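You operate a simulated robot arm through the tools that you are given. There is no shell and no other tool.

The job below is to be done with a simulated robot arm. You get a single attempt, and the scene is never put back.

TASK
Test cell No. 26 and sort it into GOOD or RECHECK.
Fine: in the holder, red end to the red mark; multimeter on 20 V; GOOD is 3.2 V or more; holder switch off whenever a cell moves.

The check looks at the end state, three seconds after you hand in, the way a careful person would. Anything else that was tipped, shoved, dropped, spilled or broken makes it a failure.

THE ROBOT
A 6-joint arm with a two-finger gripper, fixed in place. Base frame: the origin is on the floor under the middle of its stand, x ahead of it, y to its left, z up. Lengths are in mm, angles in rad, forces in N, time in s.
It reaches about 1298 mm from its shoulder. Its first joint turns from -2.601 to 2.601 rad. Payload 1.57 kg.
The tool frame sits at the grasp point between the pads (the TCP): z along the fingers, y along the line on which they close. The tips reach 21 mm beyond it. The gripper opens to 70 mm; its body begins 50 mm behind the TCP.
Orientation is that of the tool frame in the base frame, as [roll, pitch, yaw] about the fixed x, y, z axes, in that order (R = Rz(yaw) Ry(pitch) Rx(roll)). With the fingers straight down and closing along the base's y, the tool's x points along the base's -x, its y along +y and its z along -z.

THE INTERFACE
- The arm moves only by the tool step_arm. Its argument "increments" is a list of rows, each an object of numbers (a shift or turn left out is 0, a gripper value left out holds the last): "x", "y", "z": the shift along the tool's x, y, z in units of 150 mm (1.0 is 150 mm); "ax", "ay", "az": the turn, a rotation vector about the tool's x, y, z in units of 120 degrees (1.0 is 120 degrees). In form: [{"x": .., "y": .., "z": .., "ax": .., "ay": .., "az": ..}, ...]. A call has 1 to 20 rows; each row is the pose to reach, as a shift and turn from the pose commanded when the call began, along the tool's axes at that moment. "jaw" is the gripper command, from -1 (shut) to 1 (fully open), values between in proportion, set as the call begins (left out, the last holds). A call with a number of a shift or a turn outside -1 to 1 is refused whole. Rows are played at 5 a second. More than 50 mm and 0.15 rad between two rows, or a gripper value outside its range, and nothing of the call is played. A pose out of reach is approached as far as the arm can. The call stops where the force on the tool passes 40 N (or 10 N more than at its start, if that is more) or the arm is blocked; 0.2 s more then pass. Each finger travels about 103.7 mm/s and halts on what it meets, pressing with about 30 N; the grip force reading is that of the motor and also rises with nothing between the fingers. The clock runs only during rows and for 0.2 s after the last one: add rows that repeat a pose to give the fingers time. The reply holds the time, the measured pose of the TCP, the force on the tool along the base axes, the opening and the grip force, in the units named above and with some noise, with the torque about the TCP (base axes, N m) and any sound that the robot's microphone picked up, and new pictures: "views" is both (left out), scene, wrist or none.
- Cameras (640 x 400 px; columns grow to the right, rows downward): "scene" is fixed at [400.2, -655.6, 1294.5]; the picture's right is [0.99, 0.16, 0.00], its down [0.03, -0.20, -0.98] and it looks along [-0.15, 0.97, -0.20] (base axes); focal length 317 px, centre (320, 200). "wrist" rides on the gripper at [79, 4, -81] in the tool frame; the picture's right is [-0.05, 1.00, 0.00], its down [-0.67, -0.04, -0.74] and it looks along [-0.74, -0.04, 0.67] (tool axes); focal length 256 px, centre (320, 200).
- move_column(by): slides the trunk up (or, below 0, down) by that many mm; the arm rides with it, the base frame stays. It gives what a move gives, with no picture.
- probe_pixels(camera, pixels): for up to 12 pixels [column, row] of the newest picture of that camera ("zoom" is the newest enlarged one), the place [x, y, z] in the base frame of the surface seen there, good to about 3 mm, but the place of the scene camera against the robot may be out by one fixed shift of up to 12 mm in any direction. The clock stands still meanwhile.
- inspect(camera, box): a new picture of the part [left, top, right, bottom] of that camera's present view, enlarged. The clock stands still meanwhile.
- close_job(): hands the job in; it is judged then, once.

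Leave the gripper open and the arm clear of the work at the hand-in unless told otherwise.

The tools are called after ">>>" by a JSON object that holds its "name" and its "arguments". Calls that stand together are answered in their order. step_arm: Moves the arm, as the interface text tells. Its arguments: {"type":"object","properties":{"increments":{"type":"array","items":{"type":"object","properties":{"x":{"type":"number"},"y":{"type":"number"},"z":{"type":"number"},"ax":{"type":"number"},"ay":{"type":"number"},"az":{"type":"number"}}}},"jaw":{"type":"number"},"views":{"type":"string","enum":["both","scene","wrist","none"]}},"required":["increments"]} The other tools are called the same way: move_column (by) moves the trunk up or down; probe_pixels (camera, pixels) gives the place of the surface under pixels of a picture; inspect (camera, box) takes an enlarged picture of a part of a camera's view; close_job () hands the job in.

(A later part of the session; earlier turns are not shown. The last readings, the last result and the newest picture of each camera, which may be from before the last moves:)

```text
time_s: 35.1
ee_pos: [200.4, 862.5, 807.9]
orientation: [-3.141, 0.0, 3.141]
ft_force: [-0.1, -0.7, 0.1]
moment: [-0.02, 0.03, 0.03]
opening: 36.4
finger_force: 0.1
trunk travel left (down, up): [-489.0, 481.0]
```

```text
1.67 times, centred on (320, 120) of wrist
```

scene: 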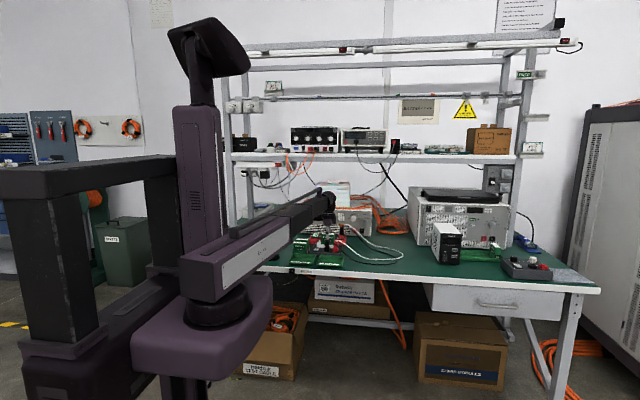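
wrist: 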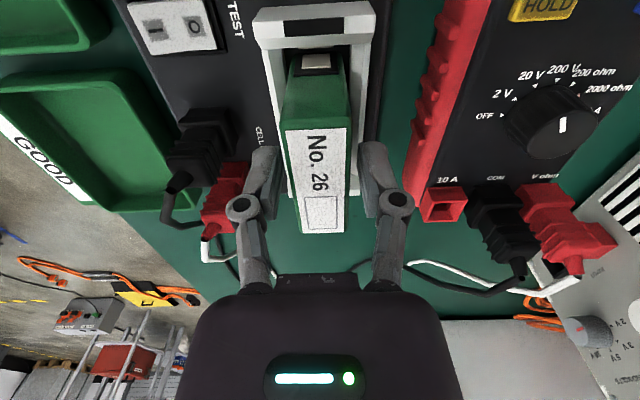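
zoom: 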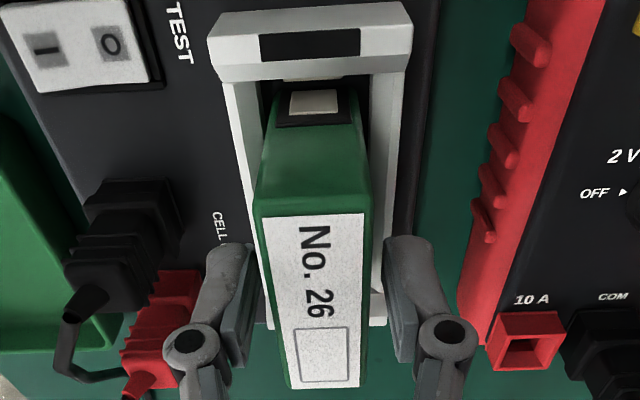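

The cell stays upright in the holder, red end to the red mark. I raise the column 80 mm clear of the cell.

>>> {"name": "move_column", "arguments": {"by": 80}}

>>> {"name": "step_arm", "arguments": {"increments": [{"x": 0.16, "y": -0.28}, {"x": 0.32, "y": -0.55}, {"x": 0.32, "y": -0.55}], "jaw": -1, "views": "both"}}

>>> {"name": "inspect", "arguments": {"camera": "wrist", "box": [240, 0, 400, 140]}}

>>> {"name": "inspect", "arguments": {"camera": "scene", "box": [290, 212, 350, 256]}}

```text
time_s: 36.2
ee_pos: [201.1, 863.5, 887.6]
orientation: [3.141, -0.001, -3.14]
ft_force: [0.2, -0.2, -1.1]
moment: [-0.02, -0.01, 0.02]
opening: 36.1
finger_force: 0.1
trunk travel left (down, up): [-569.0, 401.0]
```

```text
time_s: 37.0
ee_pos: [153.3, 779.4, 887.8]
orientation: [-3.141, 0.001, 3.14]
ft_force: [-0.9, -0.2, 0.0]
moment: [-0.02, -0.01, -0.03]
opening: 0.0
finger_force: 28.2
trunk travel left (down, up): [-569.0, 401.0]
```

scene: 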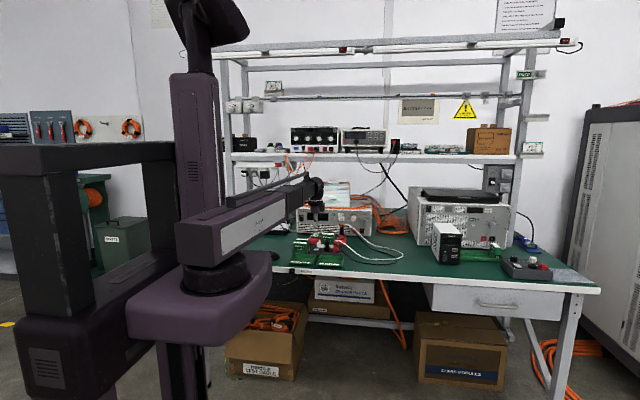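
wrist: 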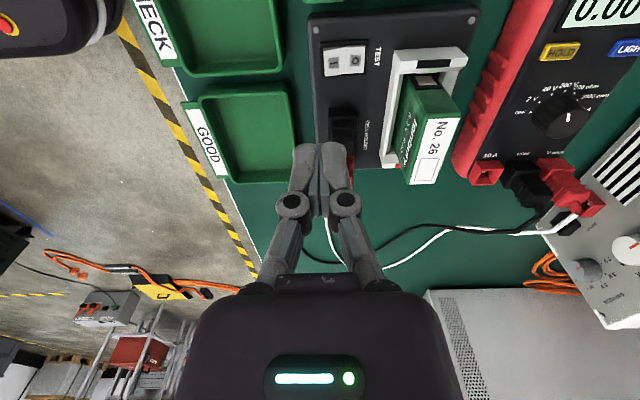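

```text
2.86 times, centred on (320, 70) of wrist
```

zoom: 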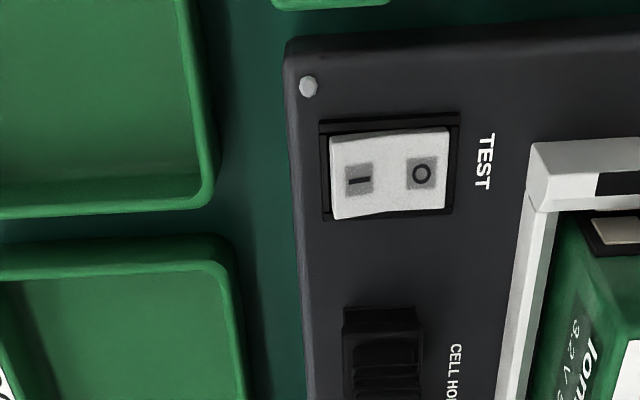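

```text
9.09 times, centred on (320, 234) of scene
```

zoom: 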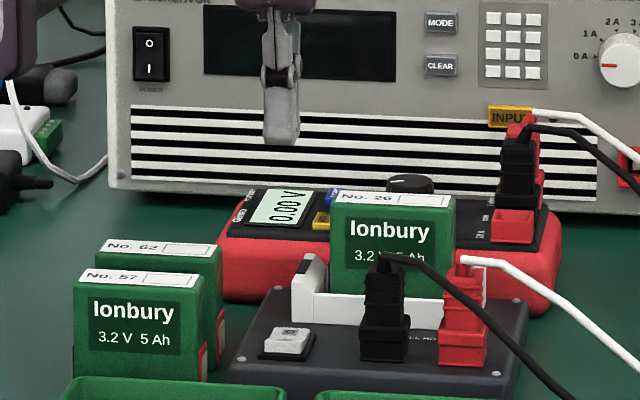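

The rocker spans tool y +3.5→+35 mm with the pivot at +19; closed fingers (±13 mm) will press just the I end. I shift 2.9 mm toward -x and lower 98 mm to TCP z≈790.

>>> {"name": "step_arm", "arguments": {"increments": [{"x": 0.019, "y": 0}, {"x": 0.019, "y": 0}], "views": "none"}}

>>> {"name": "move_column", "arguments": {"by": -96}}

>>> {"name": "step_arm", "arguments": {"increments": [{"x": 0}], "views": "both"}}

>>> {"name": "inspect", "arguments": {"camera": "wrist", "box": [240, 60, 400, 200]}}

>>> {"name": "inspect", "arguments": {"camera": "scene", "box": [290, 212, 350, 256]}}

```text
time_s: 37.6
ee_pos: [149.9, 779.3, 887.7]
orientation: [-3.141, 0.001, 3.141]
ft_force: [-0.4, 0.2, 0.0]
moment: [0.02, 0.03, 0.0]
opening: 0.0
finger_force: 28.4
trunk travel left (down, up): [-569.0, 401.0]
```

```text
time_s: 38.9
ee_pos: [151.0, 779.9, 791.9]
orientation: [-3.141, -0.001, 3.141]
ft_force: [0.2, -1.0, -0.1]
moment: [0.01, -0.03, -0.05]
opening: 0.1
finger_force: 28.7
trunk travel left (down, up): [-473.0, 497.0]
```

```text
time_s: 39.3
ee_pos: [149.9, 780.6, 790.6]
orientation: [3.141, 0.001, 3.14]
ft_force: [-0.1, 0.3, 0.2]
moment: [0.02, 0.03, 0.01]
opening: 0.0
finger_force: 28.6
trunk travel left (down, up): [-473.0, 497.0]
```

scene: 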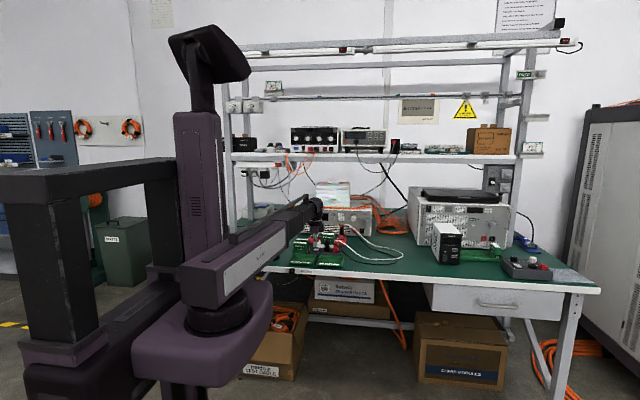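
wrist: 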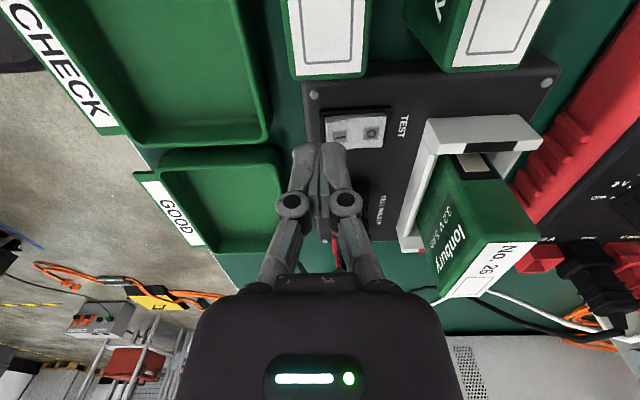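

```text
2.86 times, centred on (320, 130) of wrist
```

zoom: 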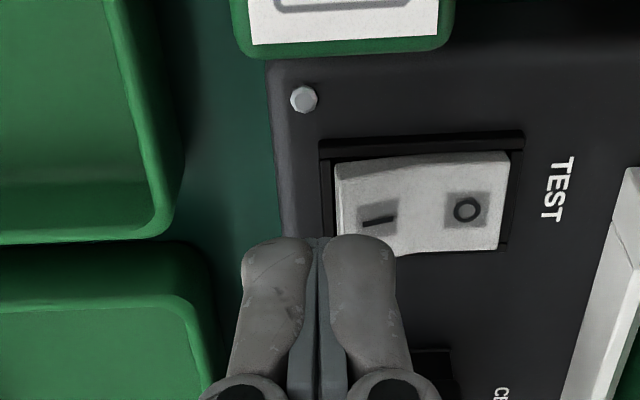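

```text
9.09 times, centred on (320, 234) of scene
```

zoom: 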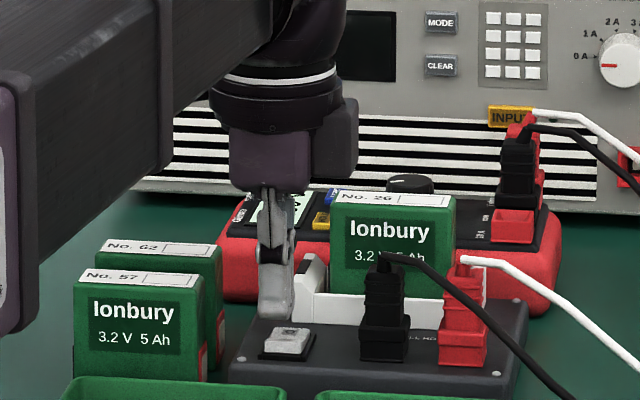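

The fingertips are over the I end. I lower toward contact in small steps.

>>> {"name": "move_column", "arguments": {"by": -10}}

>>> {"name": "move_column", "arguments": {"by": -2}}

>>> {"name": "move_column", "arguments": {"by": -2}}

```text
time_s: 39.9
ee_pos: [150.1, 779.5, 781.4]
orientation: [3.141, 0.0, -3.141]
ft_force: [-0.6, -0.8, -0.9]
moment: [-0.01, 0.01, 0.0]
opening: 0.0
finger_force: 28.5
trunk travel left (down, up): [-463.0, 507.0]
```

```text
time_s: 40.4
ee_pos: [149.7, 778.6, 778.2]
orientation: [-3.141, 0.002, 3.142]
ft_force: [1.3, -0.1, 0.7]
moment: [0.02, 0.02, -0.03]
opening: 0.1
finger_force: 28.7
trunk travel left (down, up): [-461.0, 509.0]
```

```text
time_s: 41.0
ee_pos: [150.9, 779.2, 777.9]
orientation: [3.141, -0.001, 3.141]
ft_force: [-0.7, -0.2, -0.4]
moment: [0.0, -0.02, 0.01]
opening: 0.0
finger_force: 29.0
trunk travel left (down, up): [-459.0, 511.0]
```

>>> {"name": "move_column", "arguments": {"by": -2}}

>>> {"name": "move_column", "arguments": {"by": -1}}

>>> {"name": "move_column", "arguments": {"by": -1}}

```text
time_s: 41.5
ee_pos: [149.8, 780.6, 774.7]
orientation: [-3.14, -0.001, -3.141]
ft_force: [-0.4, 0.5, 1.2]
moment: [0.0, 0.02, 0.0]
opening: 0.0
finger_force: 29.4
trunk travel left (down, up): [-457.0, 513.0]
```

```text
time_s: 42.0
ee_pos: [149.8, 779.6, 773.8]
orientation: [-3.141, 0.001, 3.141]
ft_force: [1.0, 0.1, 1.2]
moment: [-0.04, -0.02, 0.03]
opening: 0.1
finger_force: 28.7
trunk travel left (down, up): [-456.0, 514.0]
```

```text
time_s: 42.5
ee_pos: [150.7, 780.0, 774.5]
orientation: [3.141, -0.001, -3.141]
ft_force: [0.5, -0.8, 0.3]
moment: [0.0, 0.0, 0.01]
opening: 0.1
finger_force: 29.2
trunk travel left (down, up): [-455.0, 515.0]
```

>>> {"name": "step_arm", "arguments": {"increments": [{"x": 0}], "views": "both"}}

>>> {"name": "inspect", "arguments": {"camera": "wrist", "box": [270, 90, 400, 200]}}

>>> {"name": "inspect", "arguments": {"camera": "scene", "box": [304, 226, 340, 256]}}

```text
time_s: 42.9
ee_pos: [149.3, 780.0, 774.1]
orientation: [-3.141, 0.0, -3.141]
ft_force: [-0.6, -0.3, 0.2]
moment: [0.01, -0.05, 0.02]
opening: 0.0
finger_force: 28.7
trunk travel left (down, up): [-455.0, 515.0]
```

scene: 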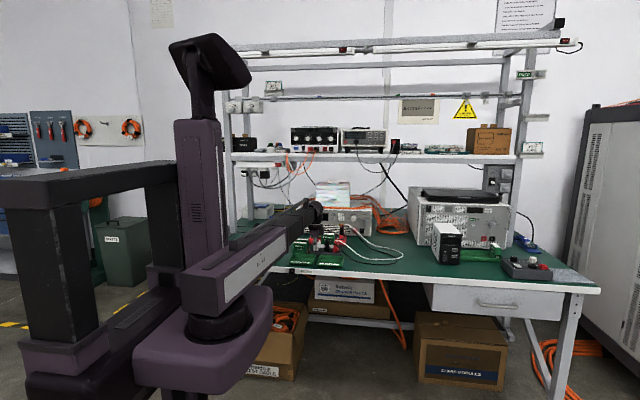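
wrist: 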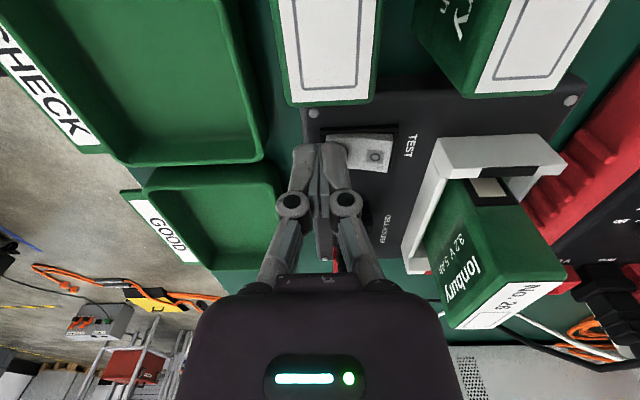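

```text
3.64 times, centred on (335, 145) of wrist
```

zoom: 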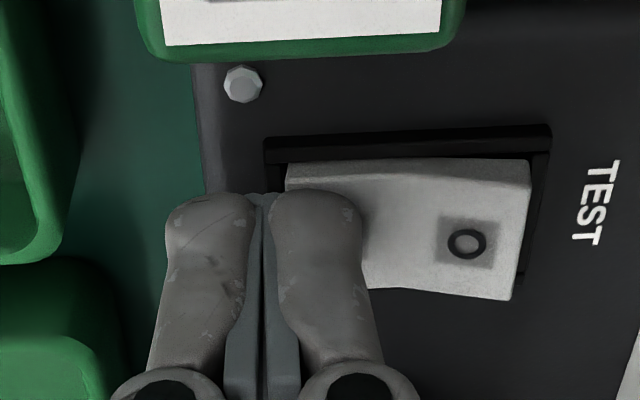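

```text
13.33 times, centred on (322, 241) of scene
```

zoom: 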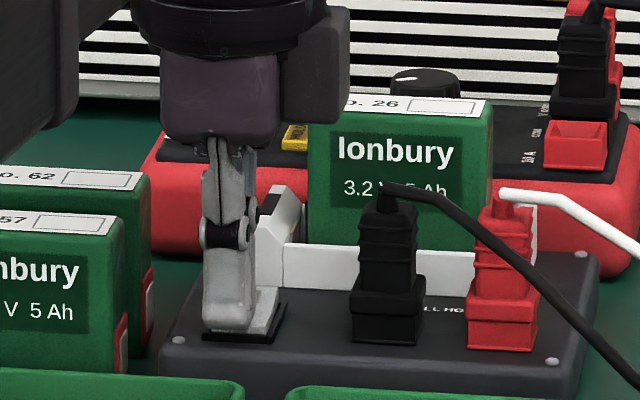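

The rocker seems to have tipped (O side looks raised). I raise the column 100 mm to look at the rocker and the meter display.

>>> {"name": "move_column", "arguments": {"by": 100}}

>>> {"name": "step_arm", "arguments": {"increments": [{"x": 0}], "views": "both"}}

>>> {"name": "inspect", "arguments": {"camera": "wrist", "box": [300, 20, 400, 90]}}

>>> {"name": "inspect", "arguments": {"camera": "scene", "box": [304, 226, 340, 256]}}

>>> {"name": "inspect", "arguments": {"camera": "wrist", "box": [520, 0, 640, 80]}}

```text
time_s: 44.2
ee_pos: [150.1, 779.5, 873.7]
orientation: [3.141, 0.0, -3.141]
ft_force: [-0.4, -0.3, 0.1]
moment: [0.0, -0.02, 0.0]
opening: 0.0
finger_force: 28.3
trunk travel left (down, up): [-555.0, 415.0]
```

```text
time_s: 44.6
ee_pos: [150.5, 780.5, 873.5]
orientation: [-3.142, 0.001, -3.139]
ft_force: [0.7, 0.2, 0.5]
moment: [0.0, -0.01, -0.02]
opening: 0.1
finger_force: 28.3
trunk travel left (down, up): [-555.0, 415.0]
```

scene: 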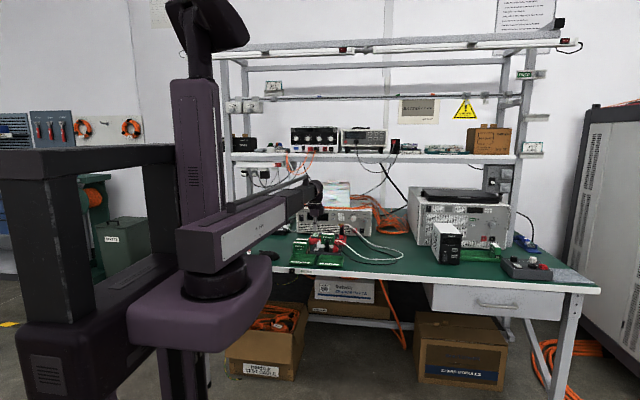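
wrist: 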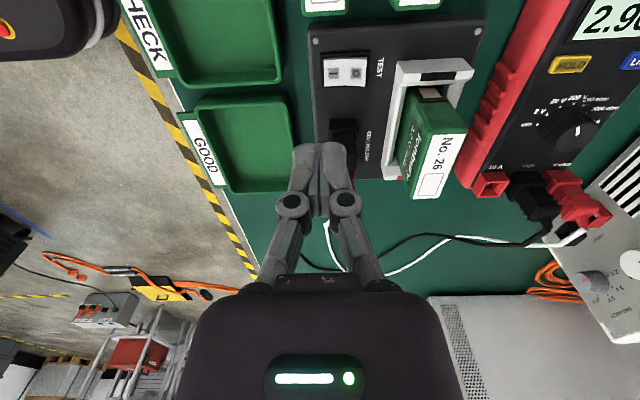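

```text
5.71 times, centred on (350, 55) of wrist
```

zoom: 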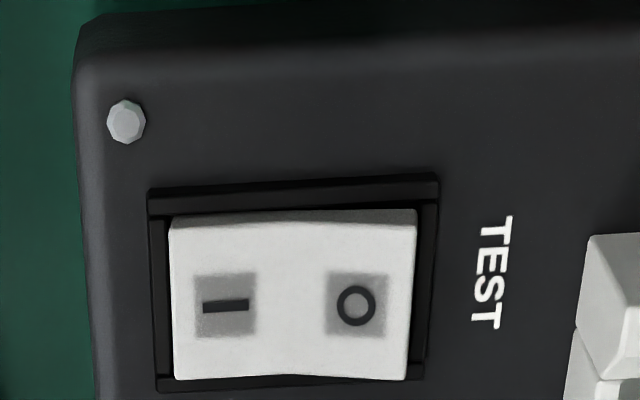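

```text
13.33 times, centred on (322, 241) of scene
```

zoom: 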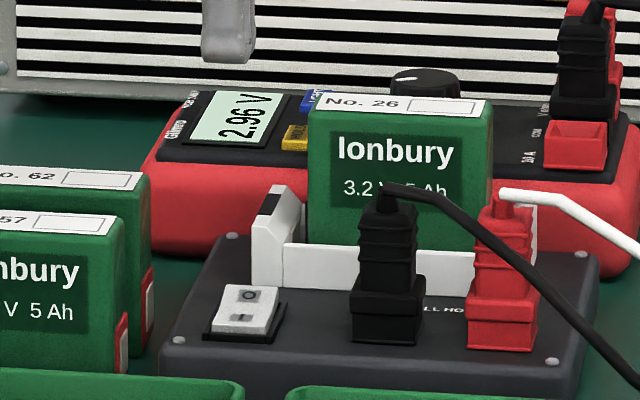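

```text
5.00 times, centred on (580, 40) of wrist
```

zoom: 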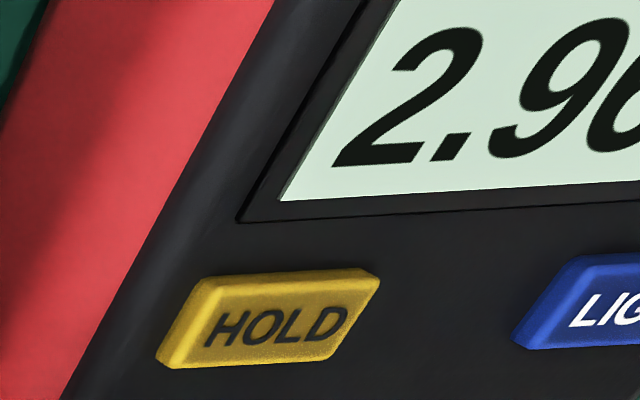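

The switch is ON and the meter reads 2.96 V. I enlarge the display to be certain and check that it is settled.

>>> {"name": "inspect", "arguments": {"camera": "scene", "box": [312, 230, 328, 240]}}

>>> {"name": "step_arm", "arguments": {"increments": [{"x": 0}, {"x": 0}, {"x": 0}, {"x": 0}, {"x": 0}], "views": "none"}}

>>> {"name": "inspect", "arguments": {"camera": "scene", "box": [312, 230, 328, 240]}}

```text
16.00 times, centred on (320, 235) of scene
```

zoom: 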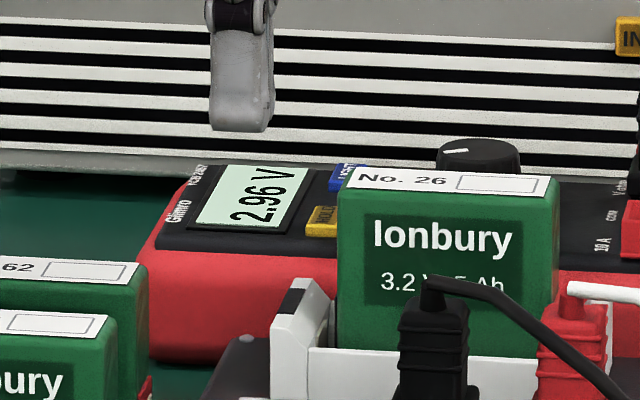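

```text
time_s: 45.8
ee_pos: [151.1, 780.0, 874.1]
orientation: [3.141, 0.001, -3.141]
ft_force: [-0.3, 0.9, 0.1]
moment: [-0.01, 0.02, -0.02]
opening: 0.0
finger_force: 28.5
trunk travel left (down, up): [-555.0, 415.0]
```

```text
16.00 times, centred on (320, 235) of scene
```

zoom: 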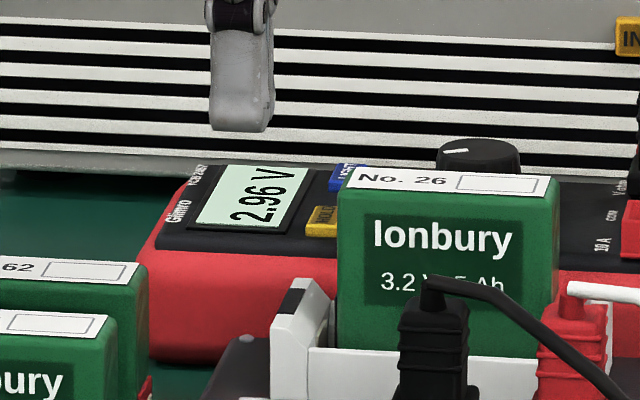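

Reading confirmed: 2.96 V, below 3.2 V, so cell No. 26 goes to RECHECK. First the switch must go off: I move over the O end (+38.8 mm in y) and view.

>>> {"name": "step_arm", "arguments": {"increments": [{"x": 0.02, "y": 0.2587}, {"x": 0.02, "y": 0.2587}], "views": "wrist"}}

>>> {"name": "inspect", "arguments": {"camera": "wrist", "box": [240, 0, 400, 140]}}

```text
time_s: 46.4
ee_pos: [148.2, 818.2, 873.5]
orientation: [-3.141, 0.0, 3.141]
ft_force: [-0.4, -1.1, -0.2]
moment: [0.01, -0.04, 0.0]
opening: 0.4
finger_force: 28.7
trunk travel left (down, up): [-555.0, 415.0]
```

wrist: 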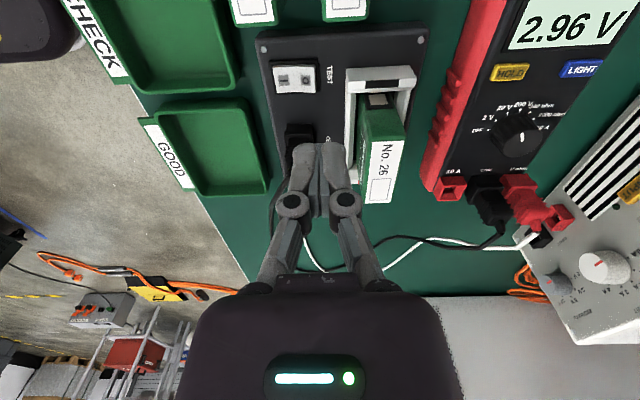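

```text
2.86 times, centred on (320, 70) of wrist
```

zoom: 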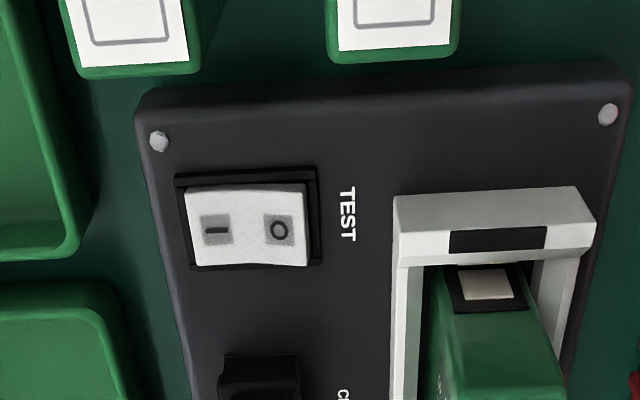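

Geometry mirrors the first press (rocker's O edge at tool y -3, pivot at -19; holder wall at +18, finger edge at +13). I lower 92 mm and then in small steps.

>>> {"name": "move_column", "arguments": {"by": -80}}

>>> {"name": "step_arm", "arguments": {"increments": [{"x": 0}], "views": "wrist"}}

>>> {"name": "inspect", "arguments": {"camera": "wrist", "box": [240, 60, 400, 200]}}

>>> {"name": "inspect", "arguments": {"camera": "scene", "box": [304, 222, 340, 252]}}

```text
time_s: 47.6
ee_pos: [148.3, 817.1, 793.6]
orientation: [-3.14, 0.001, -3.141]
ft_force: [0.1, 0.3, 0.5]
moment: [-0.03, 0.01, 0.01]
opening: 0.0
finger_force: 29.0
trunk travel left (down, up): [-475.0, 495.0]
```

```text
time_s: 48.0
ee_pos: [148.0, 818.1, 793.0]
orientation: [-3.141, 0.001, -3.141]
ft_force: [0.0, 0.7, 0.3]
moment: [0.01, 0.0, 0.0]
opening: 0.0
finger_force: 28.9
trunk travel left (down, up): [-475.0, 495.0]
```

wrist: 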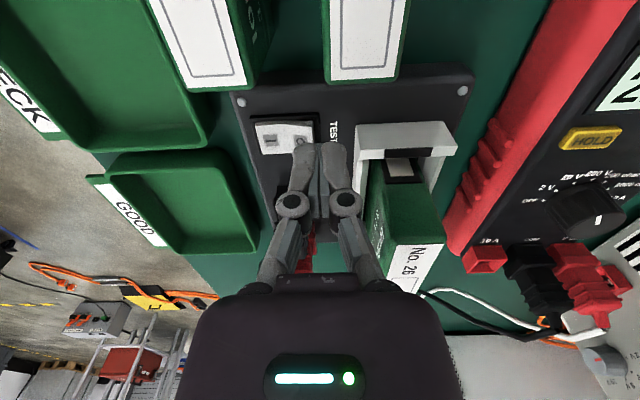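

```text
2.86 times, centred on (320, 130) of wrist
```

zoom: 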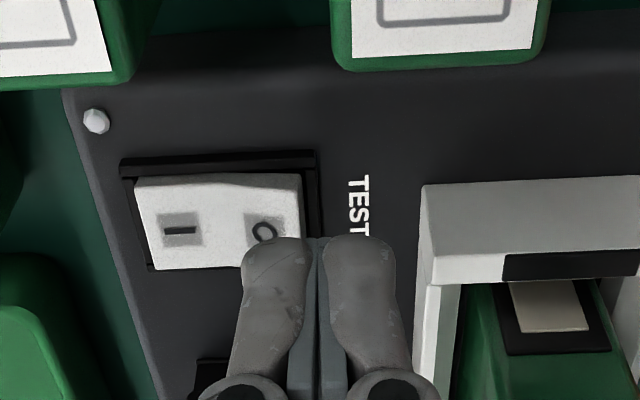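

```text
13.33 times, centred on (322, 237) of scene
```

zoom: 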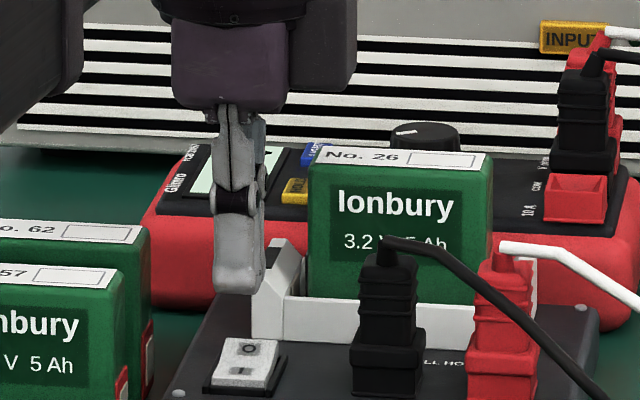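

>>> {"name": "move_column", "arguments": {"by": -13}}

>>> {"name": "move_column", "arguments": {"by": -2}}

>>> {"name": "move_column", "arguments": {"by": -2}}

>>> {"name": "move_column", "arguments": {"by": -2}}

>>> {"name": "step_arm", "arguments": {"increments": [{"x": 0}], "views": "wrist"}}

>>> {"name": "inspect", "arguments": {"camera": "wrist", "box": [240, 60, 400, 200]}}

```text
time_s: 48.6
ee_pos: [147.8, 819.4, 781.3]
orientation: [-3.141, 0.0, -3.142]
ft_force: [0.2, 0.3, -0.5]
moment: [0.01, -0.03, 0.03]
opening: 0.1
finger_force: 28.7
trunk travel left (down, up): [-462.0, 508.0]
```

```text
time_s: 49.1
ee_pos: [147.4, 817.8, 778.3]
orientation: [3.142, -0.002, -3.141]
ft_force: [0.0, 0.1, -0.4]
moment: [-0.05, 0.0, 0.02]
opening: 0.0
finger_force: 27.8
trunk travel left (down, up): [-460.0, 510.0]
```

```text
time_s: 49.6
ee_pos: [147.1, 817.0, 777.0]
orientation: [-3.141, 0.0, -3.141]
ft_force: [0.3, -0.3, 0.0]
moment: [0.01, 0.02, 0.02]
opening: 0.1
finger_force: 28.3
trunk travel left (down, up): [-458.0, 512.0]
```

```text
time_s: 50.2
ee_pos: [146.6, 817.9, 774.8]
orientation: [-3.141, 0.001, 3.14]
ft_force: [0.2, 0.7, 0.8]
moment: [0.0, -0.01, 0.0]
opening: 0.0
finger_force: 28.7
trunk travel left (down, up): [-456.0, 514.0]
```

```text
time_s: 50.6
ee_pos: [147.1, 817.9, 776.1]
orientation: [-3.142, 0.0, -3.141]
ft_force: [0.3, 0.8, 1.0]
moment: [0.01, 0.01, -0.02]
opening: 0.0
finger_force: 28.6
trunk travel left (down, up): [-456.0, 514.0]
```

wrist: 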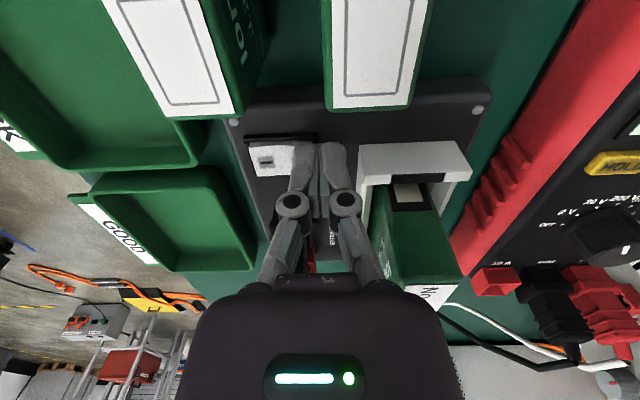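

```text
2.86 times, centred on (320, 130) of wrist
```

zoom: 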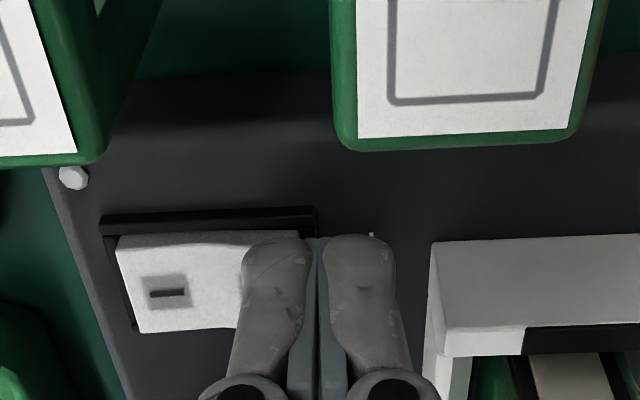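

One more millimetre or two, as in the first press.

>>> {"name": "move_column", "arguments": {"by": -1}}

>>> {"name": "move_column", "arguments": {"by": -1}}

>>> {"name": "step_arm", "arguments": {"increments": [{"x": 0}], "views": "wrist"}}

>>> {"name": "inspect", "arguments": {"camera": "wrist", "box": [240, 60, 400, 200]}}

```text
time_s: 51.1
ee_pos: [147.2, 818.8, 774.4]
orientation: [3.141, 0.0, -3.14]
ft_force: [-0.2, -0.2, -0.1]
moment: [-0.05, 0.02, -0.01]
opening: 0.2
finger_force: 28.5
trunk travel left (down, up): [-455.0, 515.0]
```

```text
time_s: 51.6
ee_pos: [147.2, 818.2, 773.9]
orientation: [-3.141, -0.001, -3.14]
ft_force: [0.1, -0.7, -0.1]
moment: [-0.02, -0.02, 0.02]
opening: 0.0
finger_force: 28.8
trunk travel left (down, up): [-454.0, 516.0]
```

```text
time_s: 52.0
ee_pos: [147.3, 818.4, 773.8]
orientation: [-3.141, 0.001, 3.141]
ft_force: [0.0, 0.2, 0.5]
moment: [0.01, 0.01, 0.0]
opening: 0.0
finger_force: 28.6
trunk travel left (down, up): [-454.0, 516.0]
```

wrist: 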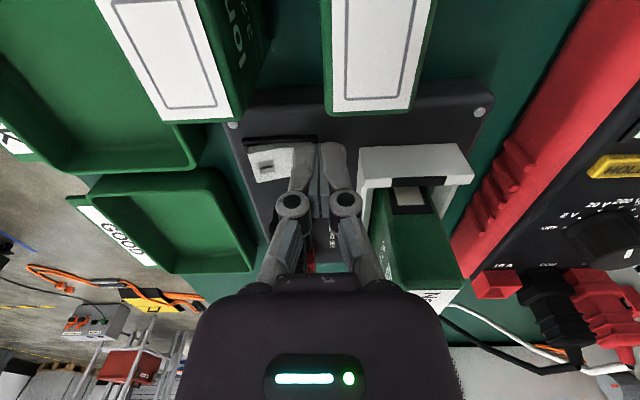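

```text
2.86 times, centred on (320, 130) of wrist
```

zoom: 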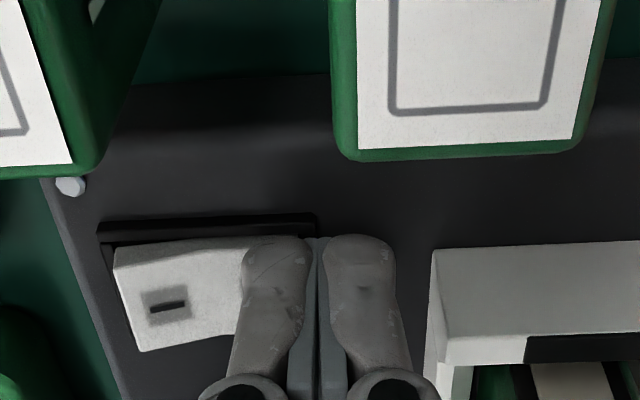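

The I side has risen — toggled to off. I raise 100 mm and verify rocker and meter.

>>> {"name": "move_column", "arguments": {"by": 100}}

>>> {"name": "step_arm", "arguments": {"increments": [{"x": 0}], "views": "both"}}

>>> {"name": "inspect", "arguments": {"camera": "wrist", "box": [250, 30, 450, 210]}}

>>> {"name": "inspect", "arguments": {"camera": "scene", "box": [304, 226, 340, 256]}}

```text
time_s: 53.3
ee_pos: [147.1, 818.7, 872.1]
orientation: [3.141, -0.001, -3.141]
ft_force: [0.8, 0.3, 0.2]
moment: [0.0, -0.03, -0.02]
opening: 0.3
finger_force: 28.7
trunk travel left (down, up): [-554.0, 416.0]
```

```text
time_s: 53.7
ee_pos: [148.5, 819.4, 872.1]
orientation: [3.141, 0.0, 3.141]
ft_force: [-0.7, 0.4, -0.2]
moment: [-0.04, 0.01, -0.02]
opening: 0.0
finger_force: 28.8
trunk travel left (down, up): [-554.0, 416.0]
```

scene: 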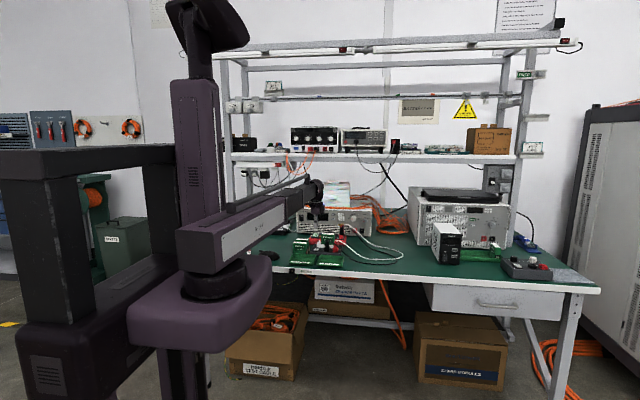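
wrist: 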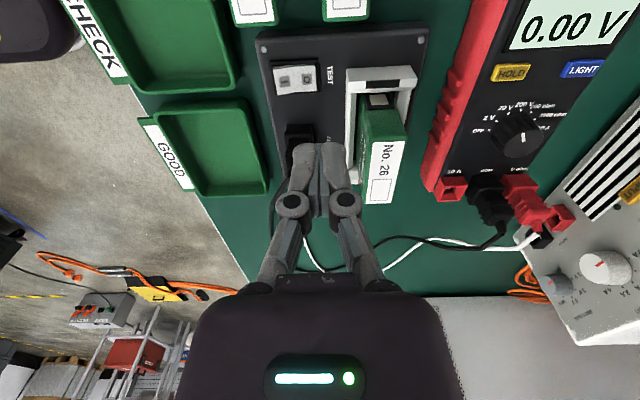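

```text
2.22 times, centred on (350, 120) of wrist
```

zoom: 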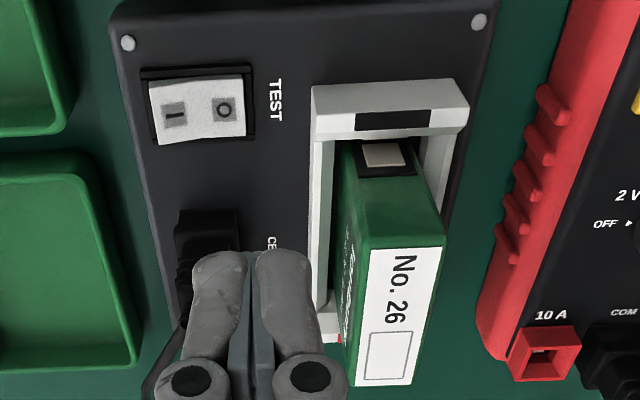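

```text
13.33 times, centred on (322, 241) of scene
```

zoom: 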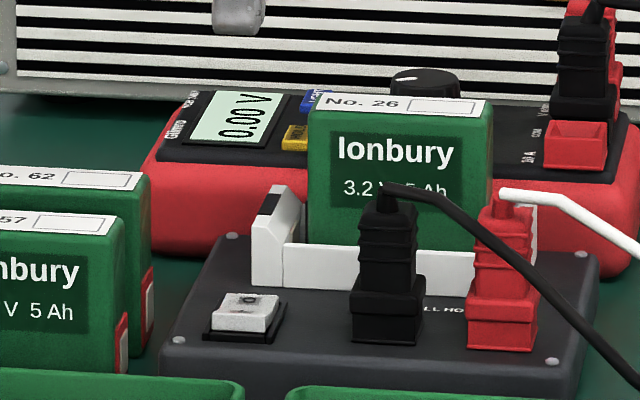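

Switch is off again (0.00 V, O pressed). I return exactly above the cell in the holder and open the jaw to ~37 mm.

>>> {"name": "step_arm", "arguments": {"increments": [{"x": -0.18, "y": 0.146}, {"x": -0.359, "y": 0.2913}, {"x": -0.359, "y": 0.2913}], "jaw": 0.05, "views": "wrist"}}

>>> {"name": "inspect", "arguments": {"camera": "wrist", "box": [220, 20, 420, 180]}}

```text
time_s: 54.5
ee_pos: [201.6, 861.4, 873.0]
orientation: [-3.14, 0.0, 3.14]
ft_force: [-0.2, 0.5, 0.4]
moment: [-0.03, -0.01, 0.0]
opening: 36.6
finger_force: 0.0
trunk travel left (down, up): [-554.0, 416.0]
```

wrist: 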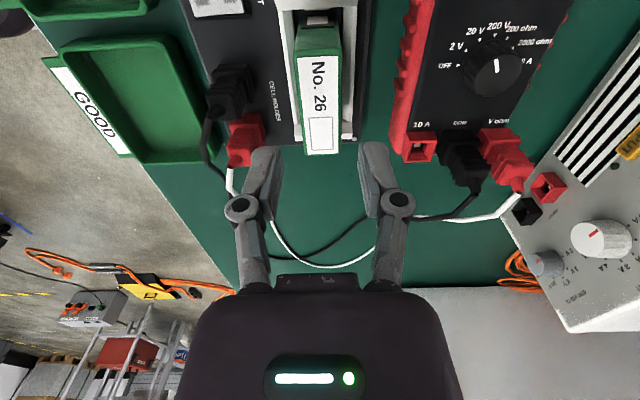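

```text
2.50 times, centred on (320, 100) of wrist
```

zoom: 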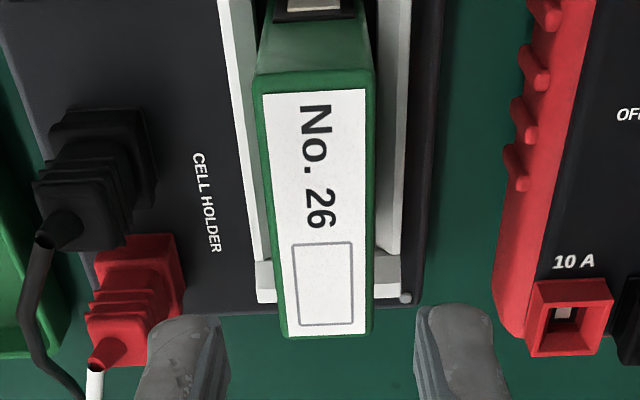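

Centred on cell 26 (centre ≈321 px). I lower 65 mm to the earlier grip height.

>>> {"name": "move_column", "arguments": {"by": -45}}

>>> {"name": "move_column", "arguments": {"by": -20}}

>>> {"name": "step_arm", "arguments": {"increments": [{"x": 0}], "views": "wrist"}}

>>> {"name": "inspect", "arguments": {"camera": "wrist", "box": [220, 40, 420, 240]}}

```text
time_s: 55.4
ee_pos: [202.1, 862.3, 827.8]
orientation: [-3.14, 0.0, 3.142]
ft_force: [-0.2, 0.1, -0.6]
moment: [-0.01, 0.03, 0.02]
opening: 36.3
finger_force: 0.0
trunk travel left (down, up): [-509.0, 461.0]
```

```text
time_s: 56.1
ee_pos: [201.7, 863.5, 808.7]
orientation: [3.141, -0.002, -3.141]
ft_force: [0.2, 0.7, 0.5]
moment: [-0.01, 0.01, 0.02]
opening: 37.2
finger_force: 0.1
trunk travel left (down, up): [-489.0, 481.0]
```

```text
time_s: 56.5
ee_pos: [202.1, 861.9, 807.0]
orientation: [-3.141, -0.001, -3.141]
ft_force: [0.1, -0.1, 0.6]
moment: [0.0, 0.0, 0.01]
opening: 36.7
finger_force: 0.0
trunk travel left (down, up): [-489.0, 481.0]
```

wrist: 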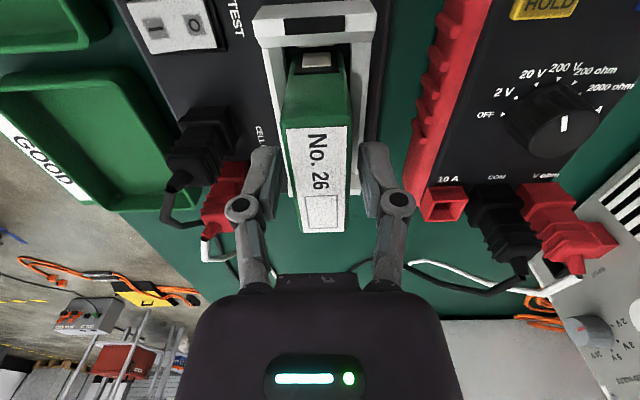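

```text
2.00 times, centred on (320, 140) of wrist
```

zoom: 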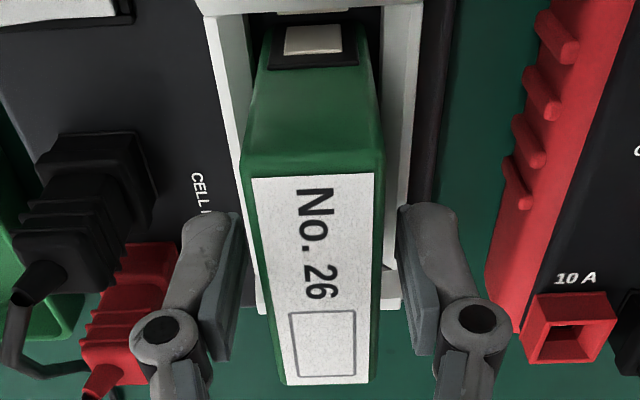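

Cell 26 is between the fingers. I grip it, then lift.

>>> {"name": "step_arm", "arguments": {"increments": [{"x": 0}, {"x": 0}, {"x": 0}], "jaw": -1, "views": "none"}}

>>> {"name": "move_column", "arguments": {"by": 15}}

>>> {"name": "move_column", "arguments": {"by": 85}}

>>> {"name": "step_arm", "arguments": {"increments": [{"x": 0}], "views": "both"}}

```text
time_s: 57.3
ee_pos: [201.1, 863.0, 808.6]
orientation: [-3.141, 0.0, -3.141]
ft_force: [-0.4, 0.6, 2.4]
moment: [-0.04, 0.02, 0.05]
opening: 25.6
finger_force: 29.7
trunk travel left (down, up): [-489.0, 481.0]
```

```text
time_s: 57.9
ee_pos: [202.4, 862.8, 822.5]
orientation: [3.142, 0.0, -3.141]
ft_force: [-0.5, -0.6, -2.6]
moment: [0.01, -0.02, -0.02]
opening: 25.8
finger_force: 29.7
trunk travel left (down, up): [-504.0, 466.0]
```

```text
time_s: 59.1
ee_pos: [201.4, 863.3, 907.9]
orientation: [-3.141, 0.0, -3.14]
ft_force: [0.6, -0.2, -3.0]
moment: [0.0, 0.0, -0.01]
opening: 25.5
finger_force: 30.3
trunk travel left (down, up): [-589.0, 381.0]
```

```text
time_s: 59.5
ee_pos: [202.0, 863.2, 908.2]
orientation: [3.14, 0.002, -3.141]
ft_force: [-0.3, 0.1, -2.8]
moment: [-0.02, 0.02, 0.0]
opening: 25.5
finger_force: 30.1
trunk travel left (down, up): [-589.0, 381.0]
```

scene: 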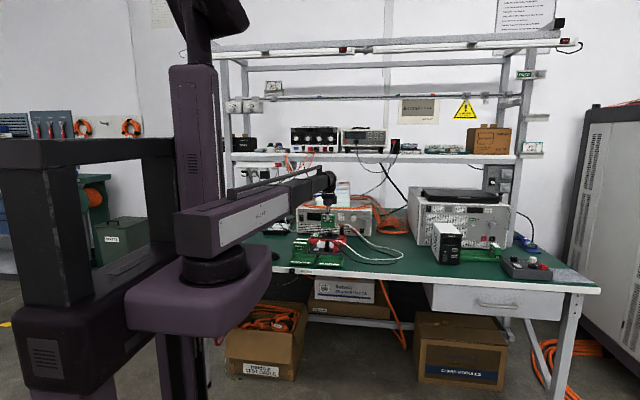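
wrist: 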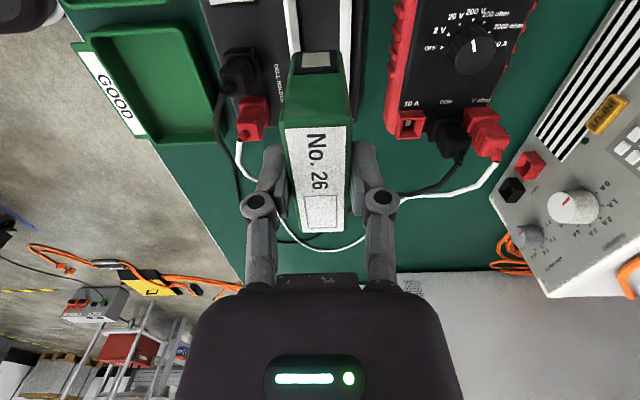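

Cell held securely. The RECHECK tray spans about x 28–161, y 660–765. I carry the cell over it at the present height (bottom z≈845, clear of everything).

>>> {"name": "step_arm", "arguments": {"increments": [{"x": 0.145, "y": -0.2}, {"x": 0.29, "y": -0.4}, {"x": 0.436, "y": -0.6}, {"x": 0.58, "y": -0.8}, {"x": 0.727, "y": -1.0}, {"x": 0.727, "y": -1.0}], "views": "both"}}

>>> {"name": "inspect", "arguments": {"camera": "wrist", "box": [200, 0, 440, 150]}}

>>> {"name": "inspect", "arguments": {"camera": "scene", "box": [280, 210, 350, 275]}}

```text
time_s: 60.9
ee_pos: [91.6, 712.0, 906.9]
orientation: [3.14, 0.0, -3.141]
ft_force: [-0.4, -0.3, -2.7]
moment: [-0.02, -0.01, -0.05]
opening: 25.7
finger_force: 30.2
trunk travel left (down, up): [-589.0, 381.0]
```

scene: 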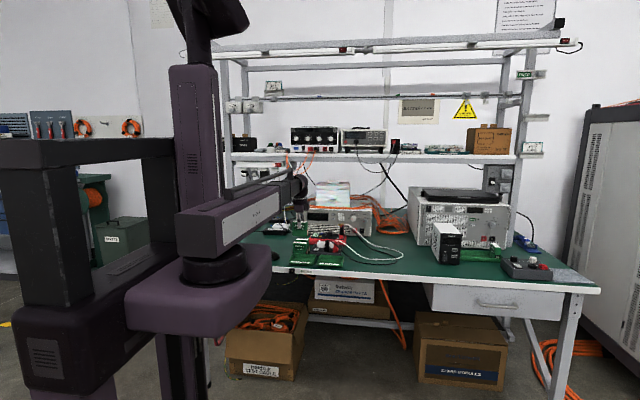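
wrist: 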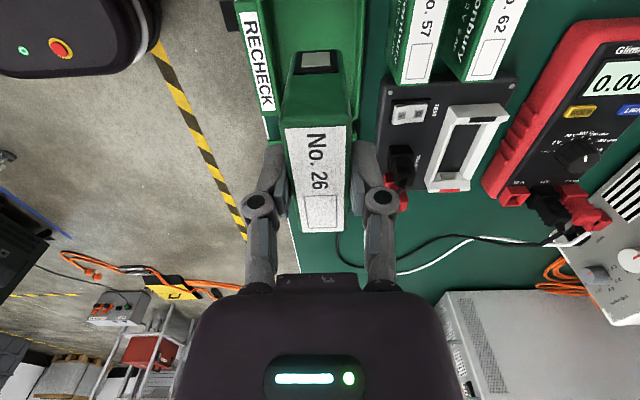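

```text
2.67 times, centred on (320, 75) of wrist
```

zoom: 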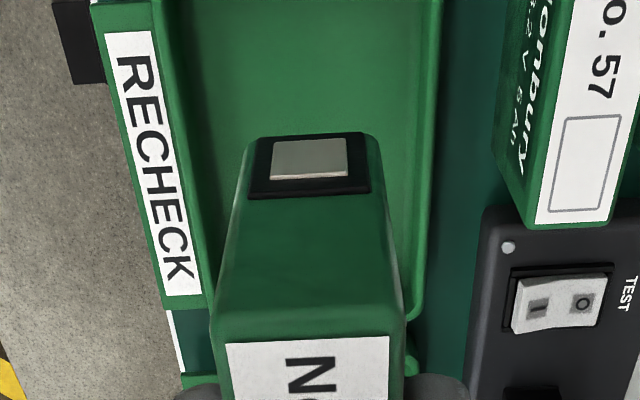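

```text
6.15 times, centred on (315, 242) of scene
```

zoom: 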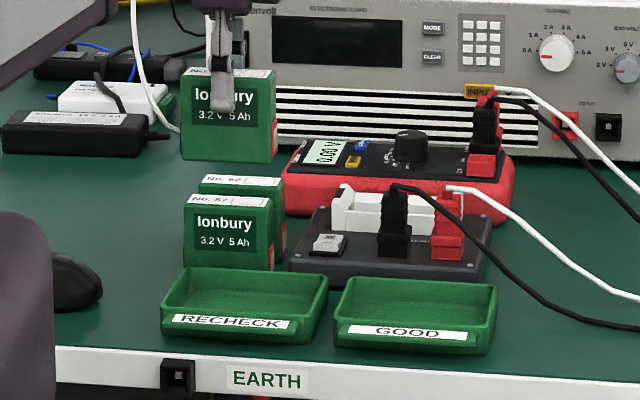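

I probe the tray's floor, rims and ends from here.

>>> {"name": "inspect", "arguments": {"camera": "wrist", "box": [200, 0, 440, 150]}}

>>> {"name": "probe_pixels", "arguments": {"camera": "zoom", "pixels": [[215, 50], [250, 50], [320, 50], [380, 50], [410, 50], [175, 50], [190, 50], [430, 50], [440, 50], [225, 130], [400, 130], [412, 250]]}}

>>> {"name": "probe_pixels", "arguments": {"camera": "zoom", "pixels": [[205, 180], [195, 120], [320, 5], [320, 100], [415, 300], [420, 315], [410, 365], [150, 150], [180, 290], [190, 385], [300, 20], [200, 250]]}}

```text
2.67 times, centred on (320, 75) of wrist
```

zoom: 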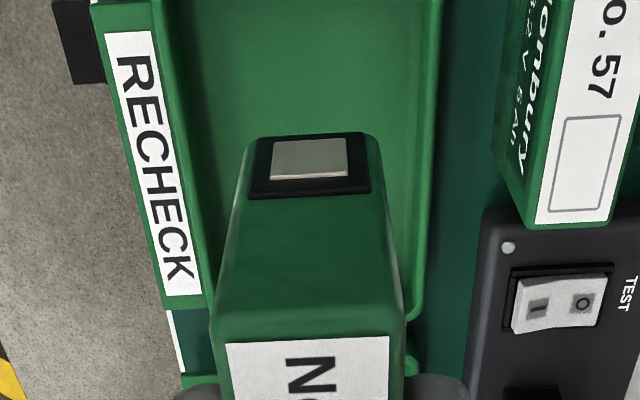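

```text
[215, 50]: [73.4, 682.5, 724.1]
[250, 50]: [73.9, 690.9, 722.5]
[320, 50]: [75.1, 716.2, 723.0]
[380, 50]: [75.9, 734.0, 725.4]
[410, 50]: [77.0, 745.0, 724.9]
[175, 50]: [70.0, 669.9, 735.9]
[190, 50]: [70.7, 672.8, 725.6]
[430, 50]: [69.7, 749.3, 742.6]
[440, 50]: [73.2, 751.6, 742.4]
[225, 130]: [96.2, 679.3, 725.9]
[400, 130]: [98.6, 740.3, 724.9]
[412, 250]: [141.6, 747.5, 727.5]
```

```text
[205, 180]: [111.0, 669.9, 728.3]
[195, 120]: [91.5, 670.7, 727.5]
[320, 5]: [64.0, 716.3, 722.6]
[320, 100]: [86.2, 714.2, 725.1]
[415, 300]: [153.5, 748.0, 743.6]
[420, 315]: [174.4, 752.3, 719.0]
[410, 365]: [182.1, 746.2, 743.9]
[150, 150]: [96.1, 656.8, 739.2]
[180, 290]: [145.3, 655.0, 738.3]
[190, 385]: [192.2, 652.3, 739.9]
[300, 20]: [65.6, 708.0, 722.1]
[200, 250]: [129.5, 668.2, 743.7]
```

Tray floor is z≈724, interior y≈672–747; the cell is near its centre (92, 712). I lower 100 mm, look, then continue down to the floor.

>>> {"name": "move_column", "arguments": {"by": -100}}

>>> {"name": "step_arm", "arguments": {"increments": [{"x": 0}], "views": "both"}}

>>> {"name": "inspect", "arguments": {"camera": "scene", "box": [280, 210, 350, 275]}}

```text
time_s: 62.2
ee_pos: [93.1, 711.5, 807.5]
orientation: [-3.141, -0.001, -3.142]
ft_force: [-0.4, 0.6, -2.8]
moment: [0.0, 0.0, -0.01]
opening: 25.6
finger_force: 30.1
trunk travel left (down, up): [-489.0, 481.0]
```

```text
time_s: 62.6
ee_pos: [93.3, 712.1, 807.8]
orientation: [3.141, 0.002, 3.141]
ft_force: [-0.6, -0.2, -2.3]
moment: [0.0, -0.03, 0.0]
opening: 25.6
finger_force: 29.9
trunk travel left (down, up): [-489.0, 481.0]
```

scene: 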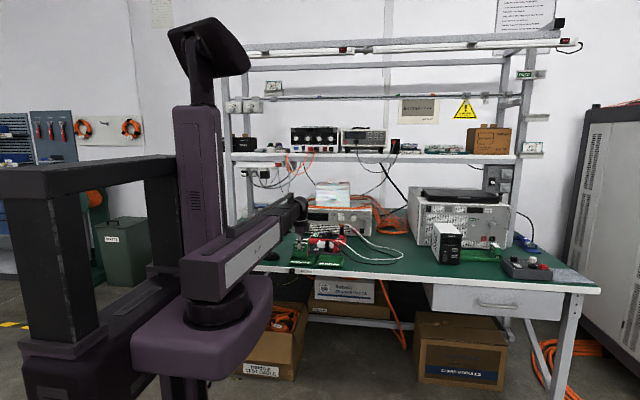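
wrist: 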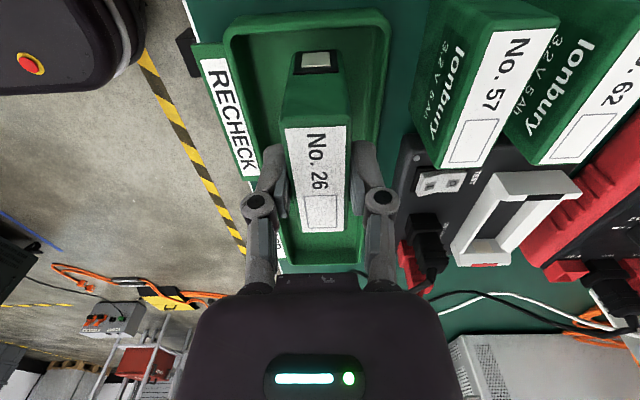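

```text
6.15 times, centred on (315, 242) of scene
```

zoom: 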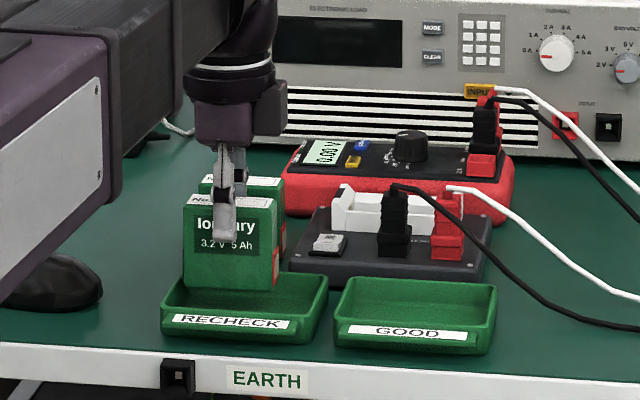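

The cell hangs within the tray outline. I lower 18 mm, then in small steps until touch.

>>> {"name": "move_column", "arguments": {"by": -18}}

>>> {"name": "move_column", "arguments": {"by": -2}}

>>> {"name": "move_column", "arguments": {"by": -1}}

```text
time_s: 63.3
ee_pos: [92.9, 712.8, 790.6]
orientation: [-3.14, 0.0, 3.14]
ft_force: [-0.9, 0.5, -2.3]
moment: [0.0, 0.01, -0.02]
opening: 25.6
finger_force: 30.4
trunk travel left (down, up): [-471.0, 499.0]
```

```text
time_s: 63.8
ee_pos: [94.0, 710.9, 787.4]
orientation: [-3.141, 0.0, -3.14]
ft_force: [0.1, 0.2, -2.8]
moment: [0.0, 0.01, 0.04]
opening: 25.5
finger_force: 30.4
trunk travel left (down, up): [-469.0, 501.0]
```

```text
time_s: 64.3
ee_pos: [93.2, 711.7, 786.8]
orientation: [3.14, 0.0, 3.142]
ft_force: [0.6, 0.1, -3.0]
moment: [0.02, 0.01, -0.01]
opening: 25.7
finger_force: 29.9
trunk travel left (down, up): [-468.0, 502.0]
```

>>> {"name": "move_column", "arguments": {"by": -1}}

>>> {"name": "move_column", "arguments": {"by": -1}}

```text
time_s: 64.8
ee_pos: [91.8, 711.5, 784.9]
orientation: [3.141, 0.003, -3.141]
ft_force: [-0.5, 0.6, 1.8]
moment: [0.02, 0.02, -0.01]
opening: 25.8
finger_force: 30.0
trunk travel left (down, up): [-467.0, 503.0]
```

```text
time_s: 65.3
ee_pos: [92.5, 712.1, 787.1]
orientation: [3.142, 0.001, -3.14]
ft_force: [0.4, 4.1, 19.9]
moment: [0.16, -0.05, 0.04]
opening: 26.0
finger_force: 30.0
trunk travel left (down, up): [-466.0, 504.0]
```

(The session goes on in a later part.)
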